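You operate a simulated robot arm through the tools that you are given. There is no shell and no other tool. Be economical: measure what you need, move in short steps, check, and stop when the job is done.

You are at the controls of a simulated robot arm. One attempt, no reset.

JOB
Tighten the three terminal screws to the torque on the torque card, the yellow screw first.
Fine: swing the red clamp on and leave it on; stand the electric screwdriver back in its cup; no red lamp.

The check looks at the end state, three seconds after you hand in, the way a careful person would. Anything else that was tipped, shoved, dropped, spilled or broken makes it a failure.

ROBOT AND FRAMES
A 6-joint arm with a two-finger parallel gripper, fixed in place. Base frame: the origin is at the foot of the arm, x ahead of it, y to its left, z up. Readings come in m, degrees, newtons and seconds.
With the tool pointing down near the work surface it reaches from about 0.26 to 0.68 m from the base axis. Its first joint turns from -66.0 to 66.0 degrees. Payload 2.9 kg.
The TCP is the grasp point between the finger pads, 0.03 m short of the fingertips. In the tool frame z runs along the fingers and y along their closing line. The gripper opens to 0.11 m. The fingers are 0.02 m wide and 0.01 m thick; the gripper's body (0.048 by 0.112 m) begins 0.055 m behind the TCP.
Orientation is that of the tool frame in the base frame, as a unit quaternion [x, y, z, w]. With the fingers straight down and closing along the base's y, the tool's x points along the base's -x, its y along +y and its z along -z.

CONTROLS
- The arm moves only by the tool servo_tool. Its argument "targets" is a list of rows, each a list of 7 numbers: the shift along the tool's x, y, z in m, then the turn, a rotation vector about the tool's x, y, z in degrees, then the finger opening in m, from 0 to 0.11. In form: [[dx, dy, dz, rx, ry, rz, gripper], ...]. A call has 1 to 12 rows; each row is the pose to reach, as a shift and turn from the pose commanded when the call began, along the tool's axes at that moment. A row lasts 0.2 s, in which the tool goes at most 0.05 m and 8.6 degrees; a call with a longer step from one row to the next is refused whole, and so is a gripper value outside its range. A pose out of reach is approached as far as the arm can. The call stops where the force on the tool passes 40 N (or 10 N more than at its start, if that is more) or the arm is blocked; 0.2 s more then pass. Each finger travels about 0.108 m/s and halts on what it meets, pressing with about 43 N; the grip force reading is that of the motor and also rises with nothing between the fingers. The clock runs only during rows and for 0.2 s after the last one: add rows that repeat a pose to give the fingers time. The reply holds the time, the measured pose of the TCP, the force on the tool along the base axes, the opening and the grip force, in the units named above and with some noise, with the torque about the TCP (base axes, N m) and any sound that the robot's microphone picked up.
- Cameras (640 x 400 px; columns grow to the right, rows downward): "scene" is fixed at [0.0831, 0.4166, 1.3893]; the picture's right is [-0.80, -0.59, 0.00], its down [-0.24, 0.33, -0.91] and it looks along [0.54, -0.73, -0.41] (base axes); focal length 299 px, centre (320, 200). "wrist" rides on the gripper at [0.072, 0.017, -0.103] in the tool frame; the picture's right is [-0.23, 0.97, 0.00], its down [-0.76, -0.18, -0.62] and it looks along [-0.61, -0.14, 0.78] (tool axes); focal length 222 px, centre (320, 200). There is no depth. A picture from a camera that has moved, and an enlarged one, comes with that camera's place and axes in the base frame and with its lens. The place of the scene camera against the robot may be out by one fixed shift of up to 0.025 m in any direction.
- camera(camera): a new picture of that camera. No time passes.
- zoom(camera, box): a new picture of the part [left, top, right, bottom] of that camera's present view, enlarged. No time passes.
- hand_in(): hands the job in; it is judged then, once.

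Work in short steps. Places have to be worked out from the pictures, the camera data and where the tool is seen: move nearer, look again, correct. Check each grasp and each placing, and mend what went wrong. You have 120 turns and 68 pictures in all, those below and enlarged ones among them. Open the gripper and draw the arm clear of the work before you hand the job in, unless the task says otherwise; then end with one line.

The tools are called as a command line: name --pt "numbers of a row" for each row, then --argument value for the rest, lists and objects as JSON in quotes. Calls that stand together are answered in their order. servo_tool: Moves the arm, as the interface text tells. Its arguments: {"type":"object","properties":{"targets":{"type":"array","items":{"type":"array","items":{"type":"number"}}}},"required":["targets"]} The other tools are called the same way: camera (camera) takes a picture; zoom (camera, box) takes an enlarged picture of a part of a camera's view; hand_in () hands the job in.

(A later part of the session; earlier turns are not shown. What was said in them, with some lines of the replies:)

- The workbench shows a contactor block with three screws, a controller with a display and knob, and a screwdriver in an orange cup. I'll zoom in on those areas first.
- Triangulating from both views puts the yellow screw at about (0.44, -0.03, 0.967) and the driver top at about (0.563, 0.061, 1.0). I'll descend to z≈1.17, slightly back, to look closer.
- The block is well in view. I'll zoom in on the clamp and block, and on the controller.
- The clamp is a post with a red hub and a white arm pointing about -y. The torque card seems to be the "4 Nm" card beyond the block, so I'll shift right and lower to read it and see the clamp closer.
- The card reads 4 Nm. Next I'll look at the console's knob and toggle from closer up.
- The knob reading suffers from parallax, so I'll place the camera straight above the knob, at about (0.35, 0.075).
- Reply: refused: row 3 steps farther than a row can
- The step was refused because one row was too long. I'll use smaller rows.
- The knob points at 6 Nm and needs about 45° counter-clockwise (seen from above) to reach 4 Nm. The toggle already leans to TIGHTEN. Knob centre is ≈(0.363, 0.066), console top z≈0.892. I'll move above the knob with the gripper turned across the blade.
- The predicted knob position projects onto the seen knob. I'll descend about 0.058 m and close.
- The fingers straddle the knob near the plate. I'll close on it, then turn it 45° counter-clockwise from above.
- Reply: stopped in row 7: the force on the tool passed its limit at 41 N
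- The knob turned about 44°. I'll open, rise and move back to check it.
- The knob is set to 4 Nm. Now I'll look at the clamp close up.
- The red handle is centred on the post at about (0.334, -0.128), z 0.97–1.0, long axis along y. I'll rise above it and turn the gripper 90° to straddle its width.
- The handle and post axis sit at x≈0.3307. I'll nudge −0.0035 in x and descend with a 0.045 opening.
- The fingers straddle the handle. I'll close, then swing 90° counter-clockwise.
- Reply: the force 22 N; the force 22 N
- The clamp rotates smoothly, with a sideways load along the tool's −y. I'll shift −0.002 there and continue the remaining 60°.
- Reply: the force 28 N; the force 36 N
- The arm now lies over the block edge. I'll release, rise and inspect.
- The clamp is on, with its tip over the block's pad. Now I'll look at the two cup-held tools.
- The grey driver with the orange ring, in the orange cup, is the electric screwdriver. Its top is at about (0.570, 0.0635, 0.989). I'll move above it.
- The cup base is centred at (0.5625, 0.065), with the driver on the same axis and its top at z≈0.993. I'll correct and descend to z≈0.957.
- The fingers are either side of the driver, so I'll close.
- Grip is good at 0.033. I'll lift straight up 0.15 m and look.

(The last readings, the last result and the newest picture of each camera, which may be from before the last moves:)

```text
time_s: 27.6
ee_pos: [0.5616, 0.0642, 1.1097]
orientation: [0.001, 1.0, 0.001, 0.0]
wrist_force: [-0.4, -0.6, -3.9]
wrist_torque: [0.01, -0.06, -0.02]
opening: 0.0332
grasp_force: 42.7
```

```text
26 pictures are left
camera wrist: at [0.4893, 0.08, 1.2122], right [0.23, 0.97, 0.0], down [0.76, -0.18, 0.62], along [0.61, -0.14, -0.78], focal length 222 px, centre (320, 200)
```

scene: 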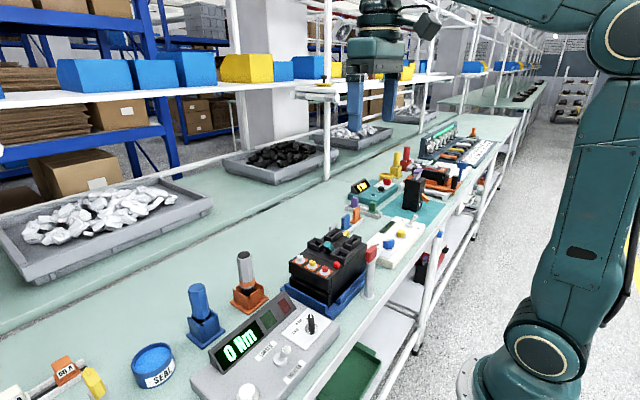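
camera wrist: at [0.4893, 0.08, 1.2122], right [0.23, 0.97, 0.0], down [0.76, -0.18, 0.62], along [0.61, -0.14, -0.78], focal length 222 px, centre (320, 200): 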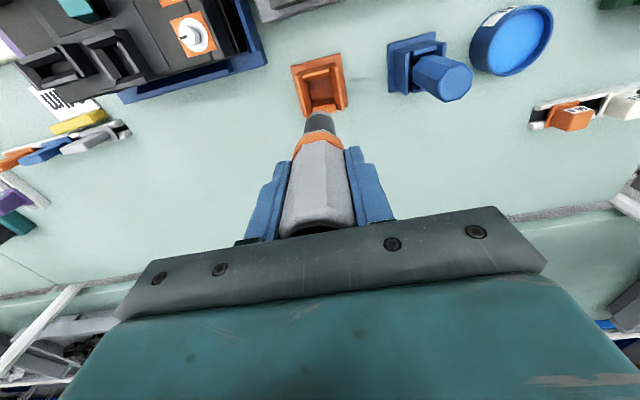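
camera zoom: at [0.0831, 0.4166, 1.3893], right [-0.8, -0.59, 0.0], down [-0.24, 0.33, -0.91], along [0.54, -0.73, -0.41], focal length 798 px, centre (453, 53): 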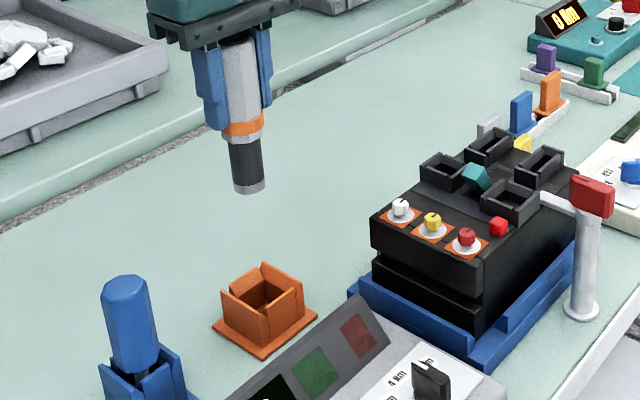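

The driver has a socket nose about 0.10 m below the TCP. The yellow screw triangulates to (0.435, -0.0325, 0.975), the red to x≈0.399 and the white to x≈0.470. I'll move above the yellow one.

servo_tool --pt "0.0 0.0 -0.02 0 0 0 0.01" --pt "0.03 -0.025 -0.02 0 0 0 0.01" --pt "0.06 -0.05 -0.02 0 0 0 0.01" --pt "0.09 -0.075 -0.02 0 0 0 0.01" --pt "0.12 -0.0967 -0.02 0 0 0 0.01" --pt "0.1266 -0.0967 -0.02 0 0 0 0.01"

zoom --camera "wrist" --box '[250, 50, 390, 160]'

zoom --camera "scene" --box '[250, 180, 390, 310]'

```text
time_s: 29.0
ee_pos: [0.4339, -0.032, 1.127]
orientation: [0.001, 1.0, 0.001, -0.001]
wrist_force: [0.1, -0.8, -3.6]
wrist_torque: [-0.01, 0.0, -0.04]
opening: 0.0331
grasp_force: 42.9
```

```text
3.64 times, centred on (320, 105) of wrist
camera zoom: at [0.3618, -0.015, 1.2301], right [0.23, 0.97, 0.0], down [0.76, -0.18, 0.62], along [0.61, -0.14, -0.78], focal length 808 px, centre (320, 546)
```

zoom: 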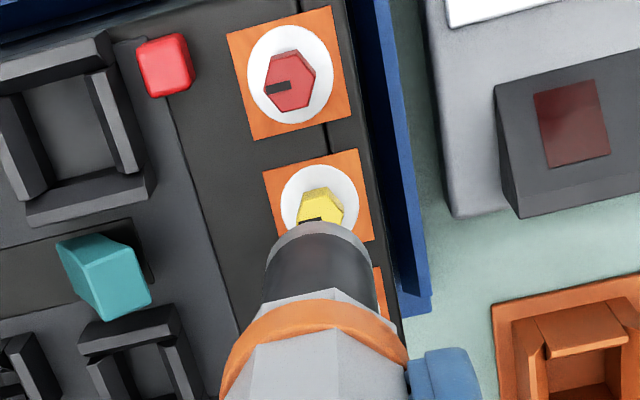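

```text
3.08 times, centred on (320, 245) of scene
camera zoom: at [0.0831, 0.4166, 1.3893], right [-0.8, -0.59, 0.0], down [-0.24, 0.33, -0.91], along [0.54, -0.73, -0.41], focal length 920 px, centre (320, 62)
```

zoom: 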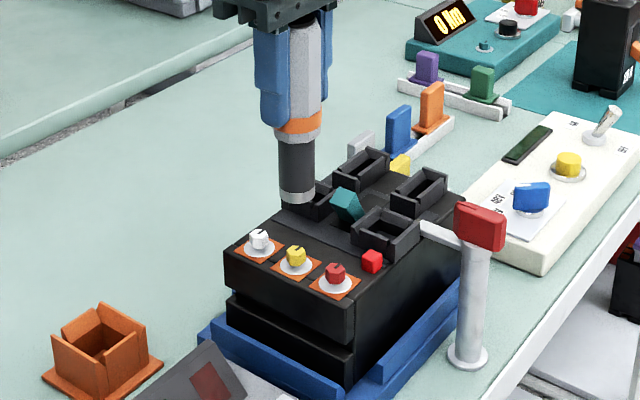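

The yellow screw refines to (0.436, -0.032). I'll shift +0.002 in x and descend 0.04 m to just above it.

servo_tool --pt "-0.002 0.0 0.015 0 0 0 0.01" --pt "-0.002 0.0 0.03 0 0 0 0.01" --pt "-0.002 0.0 0.04 0 0 0 0.01"

zoom --camera "scene" --box '[280, 220, 360, 290]'

```text
time_s: 29.8
ee_pos: [0.4366, -0.0311, 1.087]
orientation: [0.001, 1.0, 0.001, 0.0]
wrist_force: [0.3, 0.5, -3.6]
wrist_torque: [0.0, 0.03, 0.0]
opening: 0.0333
grasp_force: 43.2
```

```text
5.71 times, centred on (320, 255) of scene
camera zoom: at [0.0831, 0.4166, 1.3893], right [-0.8, -0.59, 0.0], down [-0.24, 0.33, -0.91], along [0.54, -0.73, -0.41], focal length 1709 px, centre (320, -114)
```

zoom: 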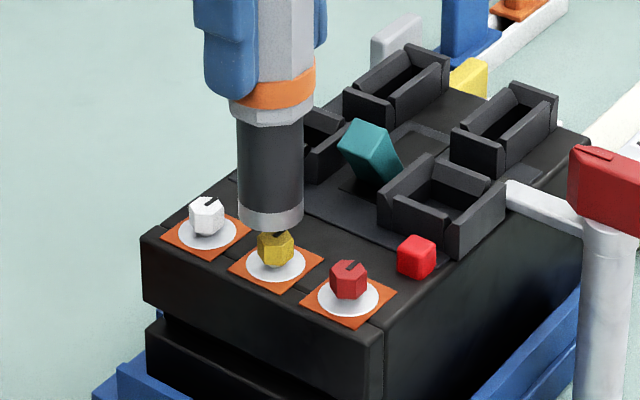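

The nose is a hair off-centre and to the left in this view. I'll trim by (−0.001, −0.001) and descend gently to contact.

servo_tool --pt "0.001 -0.0012 0.004 0 0 0 0.01" --pt "0.001 -0.0012 0.008 0 0 0 0.01" --pt "0.001 -0.0012 0.011 0 0 0 0.01" --pt "0.001 -0.0012 0.013 0 0 0 0.01"

zoom --camera "scene" --box '[200, 220, 360, 360]'

```text
time_s: 30.8
ee_pos: [0.4351, -0.0326, 1.0739]
orientation: [0.001, 1.0, 0.001, 0.0]
wrist_force: [0.6, -0.1, -3.5]
wrist_torque: [0.02, -0.01, -0.02]
opening: 0.0331
grasp_force: 42.5
```

```text
2.86 times, centred on (280, 290) of scene
camera zoom: at [0.0831, 0.4166, 1.3893], right [-0.8, -0.59, 0.0], down [-0.24, 0.33, -0.91], along [0.54, -0.73, -0.41], focal length 854 px, centre (434, -57)
```

zoom: 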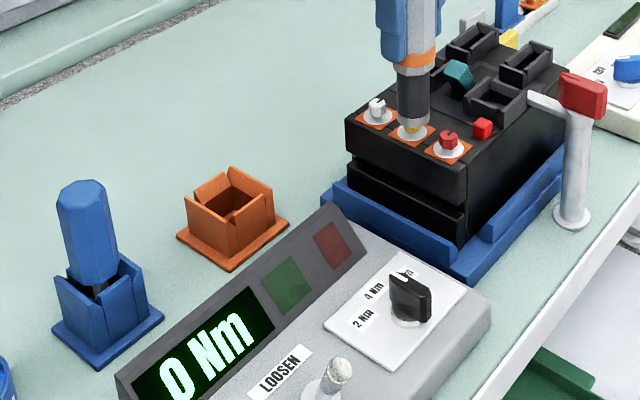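

No contact yet; the socket is just reaching the head. I'll go down another 8 mm in small steps.

servo_tool --pt "0 0 0.002 0 0 0 0.01" --pt "0 0 0.004 0 0 0 0.01" --pt "0 0 0.006 0 0 0 0.01" --pt "0 0 0.008 0 0 0 0.01"

```text
time_s: 31.8
ee_pos: [0.4352, -0.033, 1.0662]
orientation: [0.001, 1.0, 0.001, 0.0]
wrist_force: [0.2, 2.3, -1.5]
wrist_torque: [0.2, -0.03, -0.01]
opening: 0.033
grasp_force: 43.5
```

The force is starting to change (contact). I'll press a little more and dwell.

servo_tool --pt "0 0 0.001 0 0 0 0.01" --pt "0 0 0.002 0 0 0 0.01" --pt "0 0 0.002 0 0 0 0.01" --pt "0 0 0.002 0 0 0 0.01"

zoom --camera "scene" --box '[200, 220, 360, 360]'

```text
time_s: 32.8
ee_pos: [0.4346, -0.0333, 1.0647]
orientation: [0.001, 1.0, 0.0, 0.0]
wrist_force: [2.7, 5.2, -3.2]
wrist_torque: [0.43, -0.24, 0.0]
opening: 0.033
grasp_force: 42.6
```

```text
2.86 times, centred on (280, 290) of scene
camera zoom: at [0.0832, 0.4167, 1.3893], right [-0.8, -0.59, 0.0], down [-0.24, 0.33, -0.91], along [0.54, -0.73, -0.41], focal length 854 px, centre (434, -57)
```

zoom: 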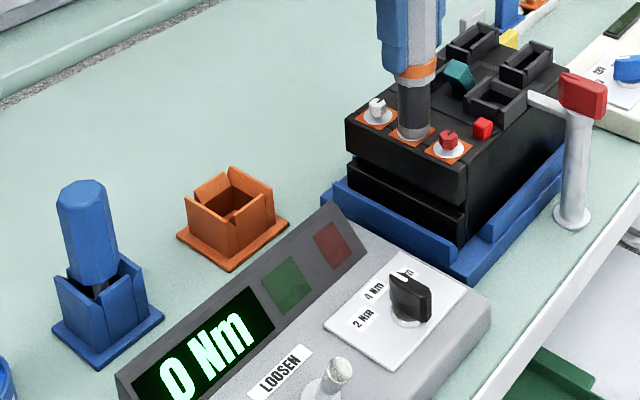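

The socket is over the head with a slight side load. I'll centre by (+0.0006, +0.001) and press further down.

servo_tool --pt "-0.0006 0.001 0 0 0 0 0.01" --pt "-0.0006 0.001 0.002 0 0 0 0.01" --pt "-0.0006 0.001 0.004 0 0 0 0.01" --pt "-0.0006 0.001 0.006 0 0 0 0.01"

```text
time_s: 33.8
ee_pos: [0.4351, -0.0322, 1.0612]
orientation: [0.001, 1.0, 0.001, 0.002]
wrist_force: [-10.7, -0.1, 24.9]
wrist_torque: [-0.11, 1.2, -0.12]
opening: 0.033
grasp_force: 43.1
```

Now pressing about 28 N axially. I'll ease the x load and dwell to see whether the driver runs.

servo_tool --pt "0.0006 0 0.0 0 0 0 0.01" --pt "0.0006 0 0.0 0 0 0 0.01" --pt "0.0006 0 0.0 0 0 0 0.01" --pt "0.0006 0 0.0 0 0 0 0.01" --pt "0.0006 0 0.0 0 0 0 0.01"

zoom --camera "scene" --box '[200, 220, 360, 360]'

```text
time_s: 34.5
ee_pos: [0.435, -0.0327, 1.0624]
orientation: [0.001, 1.0, 0.001, 0.002]
wrist_force: [-4.1, 0.8, 9.5]
wrist_torque: [0.01, 0.4, 0.0]
opening: 0.0328
grasp_force: 43.6
stopped in row 3: the force on the tool passed its limit at 41 N (the readings are from after the stop); the commanded pose is now the measured one
```

```text
2.86 times, centred on (280, 290) of scene
camera zoom: at [0.0828, 0.4166, 1.3894], right [-0.8, -0.59, 0.0], down [-0.24, 0.33, -0.91], along [0.54, -0.73, -0.41], focal length 854 px, centre (434, -57)
```

zoom: 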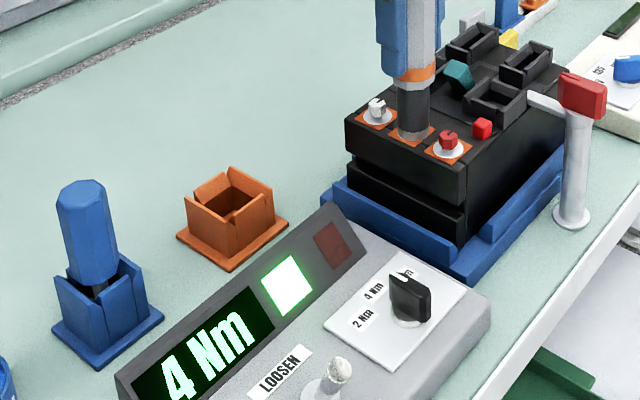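

4 Nm with a green lamp, so the yellow screw is done. I'll rise and move to above the white screw (x≈0.471).

servo_tool --pt "0 0 -0.01 0 0 0 0.01" --pt "0 0 -0.025 0 0 0 0.01" --pt "0 0 -0.04 0 0 0 0.01" --pt "-0.018 0 -0.04 0 0 0 0.01" --pt "-0.0357 0 -0.04 0 0 0 0.01" --pt "-0.0357 0 -0.025 0 0 0 0.01"

zoom --camera "scene" --box '[270, 220, 370, 300]'

zoom --camera "wrist" --box '[250, 50, 390, 160]'

```text
time_s: 35.9
ee_pos: [0.4715, -0.0324, 1.0864]
orientation: [0.001, 1.0, 0.001, 0.002]
wrist_force: [0.7, 0.0, -4.0]
wrist_torque: [-0.04, 0.02, -0.04]
opening: 0.033
grasp_force: 42.5
```

```text
5.00 times, centred on (320, 260) of scene
camera zoom: at [0.0832, 0.4166, 1.3893], right [-0.8, -0.59, 0.0], down [-0.24, 0.33, -0.91], along [0.54, -0.73, -0.41], focal length 1495 px, centre (320, -100)
```

zoom: 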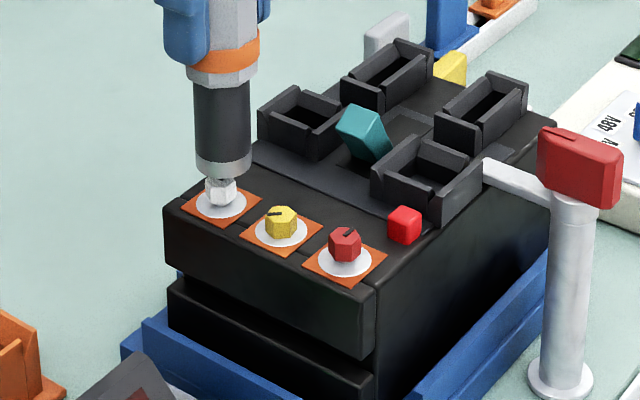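

```text
3.64 times, centred on (320, 105) of wrist
camera zoom: at [0.3983, -0.0157, 1.1885], right [0.23, 0.97, 0.0], down [0.76, -0.18, 0.63], along [0.61, -0.14, -0.78], focal length 808 px, centre (320, 546)
```

zoom: 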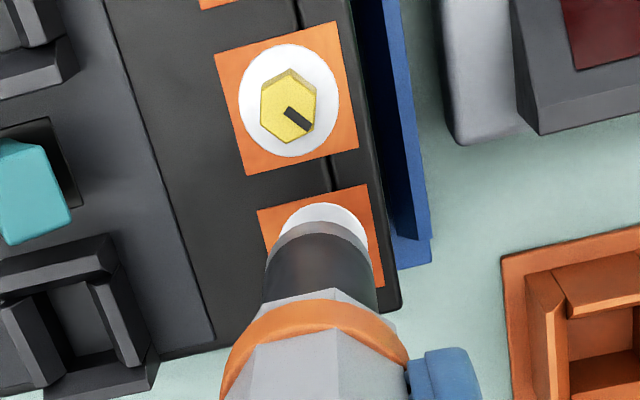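

It's aligned over white. I'll descend in small steps and press.

servo_tool --pt "0 0 0.008 0 0 0 0.01" --pt "0 0 0.014 0 0 0 0.01" --pt "0 0 0.018 0 0 0 0.01" --pt "0 0 0.021 0 0 0 0.01" --pt "0 0 0.023 0 0 0 0.01"

```text
time_s: 37.1
ee_pos: [0.4711, -0.033, 1.0647]
orientation: [0.0, 1.0, 0.001, 0.002]
wrist_force: [-1.5, 6.2, 5.5]
wrist_torque: [0.61, 0.17, 0.0]
opening: 0.0331
grasp_force: 43.4
```

servo_tool --pt "0.0002 0.001 0.0 0 0 0 0.01" --pt "0.0002 0.001 0.0015 0 0 0 0.01" --pt "0.0002 0.001 0.003 0 0 0 0.01" --pt "0.0002 0.001 0.004 0 0 0 0.01" --pt "0.0002 0.001 0.004 0 0 0 0.01" --pt "0.0002 0.001 0.004 0 0 0 0.01" --pt "0.0002 0.001 0.004 0 0 0 0.01"

zoom --camera "scene" --box '[200, 220, 360, 360]'

```text
time_s: 38.7
ee_pos: [0.4704, -0.0328, 1.0611]
orientation: [0.001, 1.0, 0.001, 0.003]
wrist_force: [-2.6, -7.1, 34.2]
wrist_torque: [-0.58, 0.63, 0.06]
opening: 0.033
grasp_force: 42.6
```

```text
2.86 times, centred on (280, 290) of scene
camera zoom: at [0.0825, 0.4165, 1.3894], right [-0.8, -0.59, 0.0], down [-0.24, 0.33, -0.91], along [0.54, -0.73, -0.41], focal length 854 px, centre (434, -57)
```

zoom: 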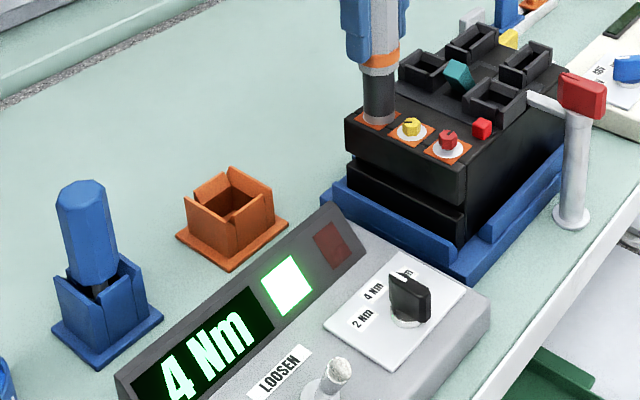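

The display shows 4 Nm with green, but that may be left over from yellow. I'll lift to above the red screw and check the white screw's slot and the lamp.

servo_tool --pt "0 0 0.0 0 0 0 0.01" --pt "0 -0.0005 -0.01 0 0 0 0.01" --pt "0 -0.0005 -0.025 0 0 0 0.01" --pt "0 -0.0005 -0.042 0 0 0 0.01" --pt "0.03 -0.0005 -0.042 0 0 0 0.01" --pt "0.055 -0.0005 -0.042 0 0 0 0.01" --pt "0.0715 -0.0005 -0.042 0 0 0 0.01" --pt "0.0715 -0.0005 -0.028 0 0 0 0.01"

zoom --camera "scene" --box '[240, 220, 360, 330]'

```text
time_s: 40.5
ee_pos: [0.4008, -0.0332, 1.088]
orientation: [0.0, 1.0, 0.002, 0.001]
wrist_force: [-0.5, 0.7, -3.0]
wrist_torque: [-0.01, 0.03, 0.0]
opening: 0.033
grasp_force: 43.1
```

```text
3.64 times, centred on (300, 275) of scene
camera zoom: at [0.0831, 0.4166, 1.3893], right [-0.8, -0.59, 0.0], down [-0.24, 0.33, -0.91], along [0.54, -0.73, -0.41], focal length 1088 px, centre (393, -73)
```

zoom: 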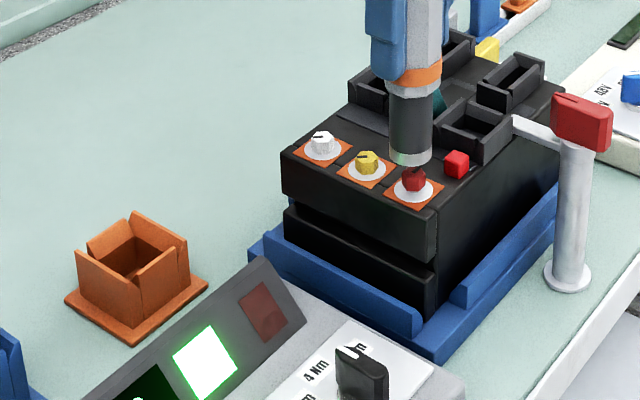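

The white screw's slot has turned and now matches yellow's, so white is tight. Red needs about −0.0015 in x, then I'll descend.

servo_tool --pt "0.0015 0.0005 0.008 0 0 0 0.01" --pt "0.0015 0.0005 0.015 0 0 0 0.01" --pt "0.0015 0.0005 0.019 0 0 0 0.01" --pt "0.0015 0.0005 0.022 0 0 0 0.01" --pt "0.0015 0.0005 0.024 0 0 0 0.01"

```text
time_s: 41.7
ee_pos: [0.3973, -0.0317, 1.0635]
orientation: [0.001, 1.0, 0.001, 0.003]
wrist_force: [-5.8, -0.6, 9.5]
wrist_torque: [-0.05, 0.47, 0.01]
opening: 0.0329
grasp_force: 43.1
```

servo_tool --pt "0.0005 0 0.0 0 0 0 0.01" --pt "0.0005 0 0.0015 0 0 0 0.01" --pt "0.0005 0 0.003 0 0 0 0.01" --pt "0.0005 0 0.003 0 0 0 0.01" --pt "0.0005 0 0.003 0 0 0 0.01" --pt "0.0005 0 0.003 0 0 0 0.01" --pt "0.0005 0 0.003 0 0 0 0.01"

```text
time_s: 43.2
ee_pos: [0.3988, -0.0331, 1.0623]
orientation: [0.002, 1.0, 0.0, 0.004]
wrist_force: [-4.1, -2.0, 8.0]
wrist_torque: [-0.1, 0.36, 0.0]
opening: 0.0331
grasp_force: 42.9
stopped in row 7: the force on the tool passed its limit at 40 N (the readings are from after the stop); the commanded pose is now the measured one
```

Same force spike as with yellow. I'll lift, move back toward the cup and check the screws and lamps.

servo_tool --pt "0 0.0 -0.01 0 0 0 0.01" --pt "0 0.0 -0.03 0 0 0 0.01" --pt "0 0.0 -0.055 0 0 0 0.01" --pt "-0.03 0.02 -0.065 0 0 0 0.01" --pt "-0.06 0.04 -0.065 0 0 0 0.01" --pt "-0.09 0.06 -0.065 0 0 0 0.01" --pt "-0.12 0.08 -0.065 0 0 0 0.01" --pt "-0.15 0.0975 -0.065 0 0 0 0.01" --pt "-0.163 0.0975 -0.055 0 0 0 0.01"

zoom --camera "scene" --box '[200, 210, 360, 350]'

camera --camera "wrist"

```text
time_s: 45.2
ee_pos: [0.5596, 0.0649, 1.1154]
orientation: [0.002, 1.0, 0.0, 0.004]
wrist_force: [0.0, 0.1, -3.8]
wrist_torque: [0.0, 0.01, -0.03]
opening: 0.0331
grasp_force: 43.1
```

```text
2.86 times, centred on (280, 280) of scene
camera zoom: at [0.0831, 0.4166, 1.3893], right [-0.8, -0.59, 0.0], down [-0.24, 0.33, -0.91], along [0.54, -0.73, -0.41], focal length 854 px, centre (434, -29)
```

zoom: 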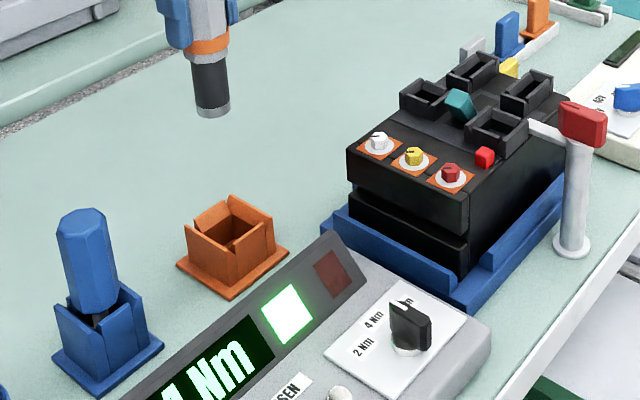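

```text
14 pictures are left
camera wrist: at [0.4867, 0.0826, 1.2176], right [0.23, 0.97, 0.0], down [0.76, -0.18, 0.63], along [0.61, -0.14, -0.78], focal length 222 px, centre (320, 200)
```

wrist: 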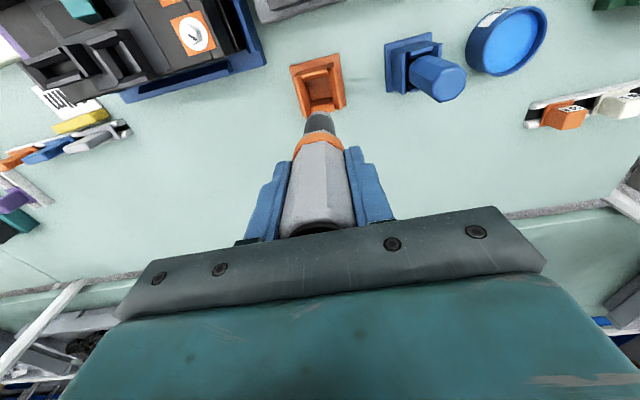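

zoom --camera "scene" --box '[310, 240, 390, 290]'

```text
8.00 times, centred on (350, 265) of scene
camera zoom: at [0.0831, 0.4166, 1.3893], right [-0.8, -0.59, 0.0], down [-0.24, 0.33, -0.91], along [0.54, -0.73, -0.41], focal length 2392 px, centre (80, -320)
```

zoom: 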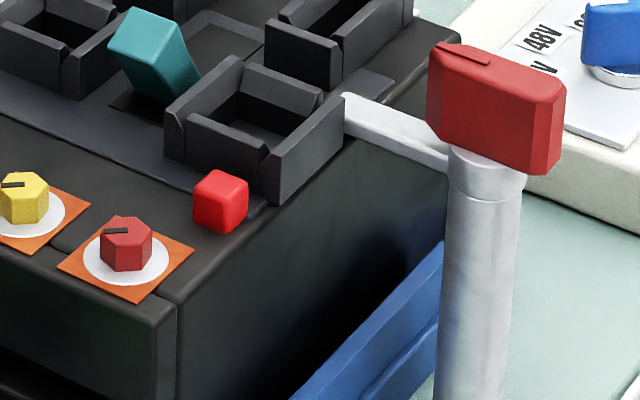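

All three slots have turned alike, green is lit, red is dark and the clamp is seated. Next I'll lower the driver into its cup at the original grasp position (0.561, 0.0655).

servo_tool --pt "-0.0014 0.0007 0.0 0 0 0 0.01" --pt "-0.0014 0.0007 0.03 0 0 0 0.01" --pt "-0.0014 0.0007 0.055 0 0 0 0.01" --pt "-0.0014 0.0007 0.08 0 0 0 0.01" --pt "-0.0014 0.0007 0.1 0 0 0 0.01"

zoom --camera "scene" --box '[190, 220, 310, 330]'

```text
time_s: 46.4
ee_pos: [0.562, 0.0631, 1.0178]
orientation: [0.0, 1.0, 0.0, 0.004]
wrist_force: [0.0, -0.3, -4.2]
wrist_torque: [-0.01, 0.03, -0.04]
opening: 0.0331
grasp_force: 43.0
```

```text
3.64 times, centred on (250, 275) of scene
camera zoom: at [0.0832, 0.4166, 1.3893], right [-0.8, -0.59, 0.0], down [-0.24, 0.33, -0.91], along [0.54, -0.73, -0.41], focal length 1088 px, centre (574, -73)
```

zoom: 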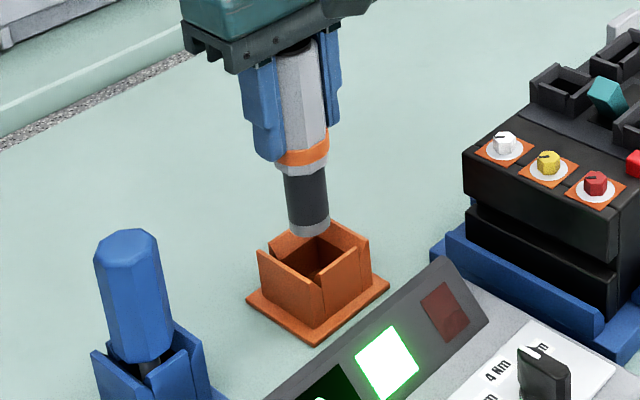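

The nose appears ~2 mm off toward +x, partly from a 0.4° tilt. I'll correct both and lower slowly into the cup.

servo_tool --pt "0.001 0.0008 0.01 0 0.4 0 0.01" --pt "0.001 0.0008 0.025 0 0.4 0 0.01" --pt "0.001 0.0008 0.038 0 0.4 0 0.01" --pt "0.001 0.0008 0.048 0 0.4 0 0.01" --pt "0.001 0.0008 0.055 0 0.4 0 0.01"

zoom --camera "scene" --box '[190, 220, 310, 330]'

```text
time_s: 47.6
ee_pos: [0.562, 0.0661, 0.9618]
orientation: [0.001, 1.0, 0.0, 0.001]
wrist_force: [0.2, -0.7, -4.0]
wrist_torque: [-0.03, 0.01, -0.04]
opening: 0.0332
grasp_force: 43.4
```

```text
3.64 times, centred on (250, 275) of scene
camera zoom: at [0.0832, 0.4166, 1.3893], right [-0.8, -0.59, 0.0], down [-0.24, 0.33, -0.91], along [0.54, -0.73, -0.41], focal length 1088 px, centre (574, -73)
```

zoom: 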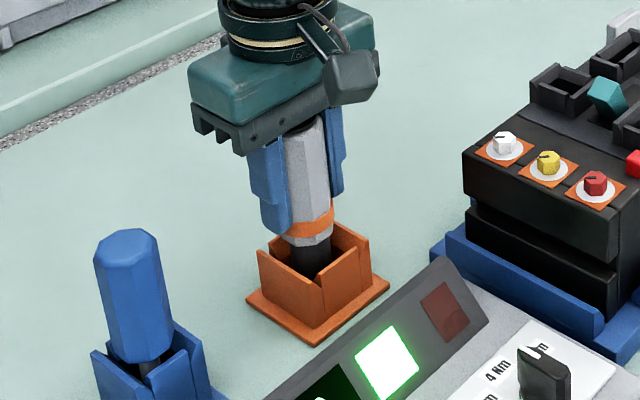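

It's in the cup with no side load. I'll lower the last few mm in 1 mm steps until contact.

servo_tool --pt "0 0 0.0015 0 0 0 0.01" --pt "0 0 0.003 0 0 0 0.01" --pt "0 0 0.004 0 0 0 0.01" --pt "0 0 0.005 0 0 0 0.01"

```text
time_s: 48.6
ee_pos: [0.5627, 0.0668, 0.9577]
orientation: [0.002, 1.0, 0.001, 0.0]
wrist_force: [-5.9, -0.8, -0.7]
wrist_torque: [-0.08, 0.42, -0.02]
opening: 0.0327
grasp_force: 43.0
```

Light contact with the floor and a wall. I'll ease −x by 1.2 mm, settle 0.8 mm lower and check.

servo_tool --pt "0.0012 0 0.0 0 0 0 0.01" --pt "0.0012 0 0.0008 0 0 0 0.01" --pt "0.0012 0 0.0008 0 0 0 0.01"

```text
time_s: 49.4
ee_pos: [0.5623, 0.0655, 0.9576]
orientation: [0.0, 1.0, -0.001, 0.001]
wrist_force: [0.5, 0.4, -4.6]
wrist_torque: [-0.02, -0.02, 0.04]
opening: 0.033
grasp_force: 43.0
```

The side load is gone and the driver hangs freely again. I'll lower another 1.5 mm.

servo_tool --pt "0 0 0.0007 0 0 0 0.01" --pt "0 0 0.0015 0 0 0 0.01" --pt "0 0 0.0015 0 0 0 0.01"

```text
time_s: 50.2
ee_pos: [0.5614, 0.0665, 0.9572]
orientation: [0.002, 1.0, 0.0, 0.002]
wrist_force: [-1.5, -3.2, 5.1]
wrist_torque: [-0.36, 0.07, -0.03]
opening: 0.0331
grasp_force: 43.3
```

It's on the floor now (about +9 N support) with tiny side loads. I'll open slowly and rise straight up.

servo_tool --pt "0 -0.0005 0 0 0 0 0.036" --pt "0 -0.0005 0 0 0 0 0.045" --pt "0 -0.0005 0 0 0 0 0.06" --pt "0 -0.0005 0 0 0 0 0.07" --pt "0 -0.0005 -0.02 0 0 0 0.07" --pt "0 -0.0005 -0.05 0 0 0 0.07" --pt "0 -0.0005 -0.085 0 0 0 0.07" --pt "0.03 -0.0005 -0.12 0 0 0 0.07"

zoom --camera "scene" --box '[180, 220, 400, 390]'

camera --camera "wrist"

```text
time_s: 52.0
ee_pos: [0.5295, 0.0655, 1.0744]
orientation: [0.002, 1.0, 0.001, 0.001]
wrist_force: [-0.9, 0.6, -0.7]
wrist_torque: [-0.03, -0.01, -0.01]
opening: 0.0699
grasp_force: 0.1
```

```text
2.35 times, centred on (290, 305) of scene
camera zoom: at [0.0831, 0.4166, 1.3893], right [-0.8, -0.59, 0.0], down [-0.24, 0.33, -0.91], along [0.54, -0.73, -0.41], focal length 704 px, centre (391, -47)
```

zoom: 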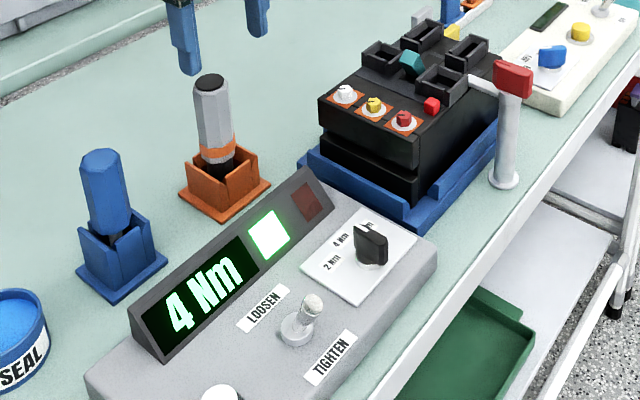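

```text
9 pictures are left
camera wrist: at [0.4577, 0.0835, 1.1774], right [0.23, 0.97, 0.0], down [0.76, -0.18, 0.62], along [0.61, -0.14, -0.78], focal length 222 px, centre (320, 200)
```

wrist: 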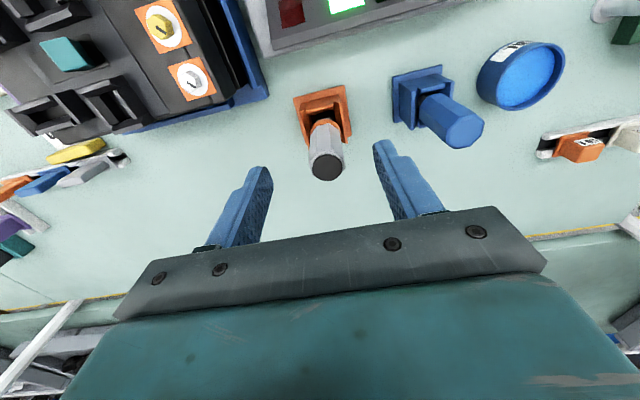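

The driver stands upright in its cup, with 4 Nm shown, green lit and red dark. I'll draw the arm clear.

servo_tool --pt "0 0 -0.04 0 0 0 0.11" --pt "0.03 0 -0.08 0 0 0 0.11" --pt "0.06 0 -0.115 0 0 0 0.11" --pt "0.09 0 -0.15 0 0 0 0.11" --pt "0.12 0 -0.18 0 0 0 0.11" --pt "0.12 0 -0.18 0 0 0 0.11"

camera --camera "scene"

```text
time_s: 53.4
ee_pos: [0.4099, 0.0672, 1.255]
orientation: [0.001, 1.0, -0.001, 0.0]
wrist_force: [0.1, -0.4, 0.6]
wrist_torque: [-0.02, 0.0, 0.01]
opening: 0.1101
grasp_force: 0.1
```

```text
8 pictures are left
```

scene: 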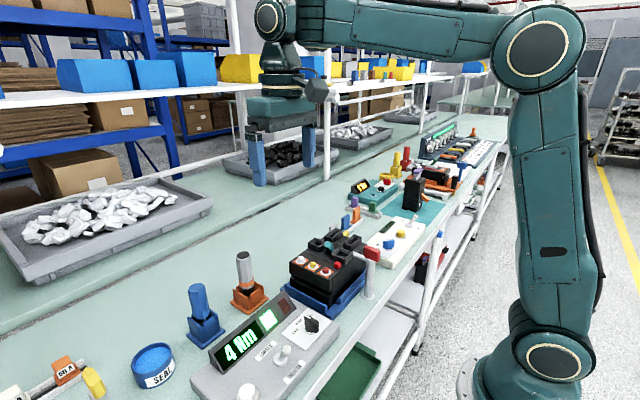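

Everything is in place and the arm is clear, so I'm handing in.

hand_in

```text
The job is handed in.
```

I tightened the three screws at the card's 4 Nm, in the order yellow, white, red; the clamp is on, the electric screwdriver is standing in its cup, and only the green lamp is lit.
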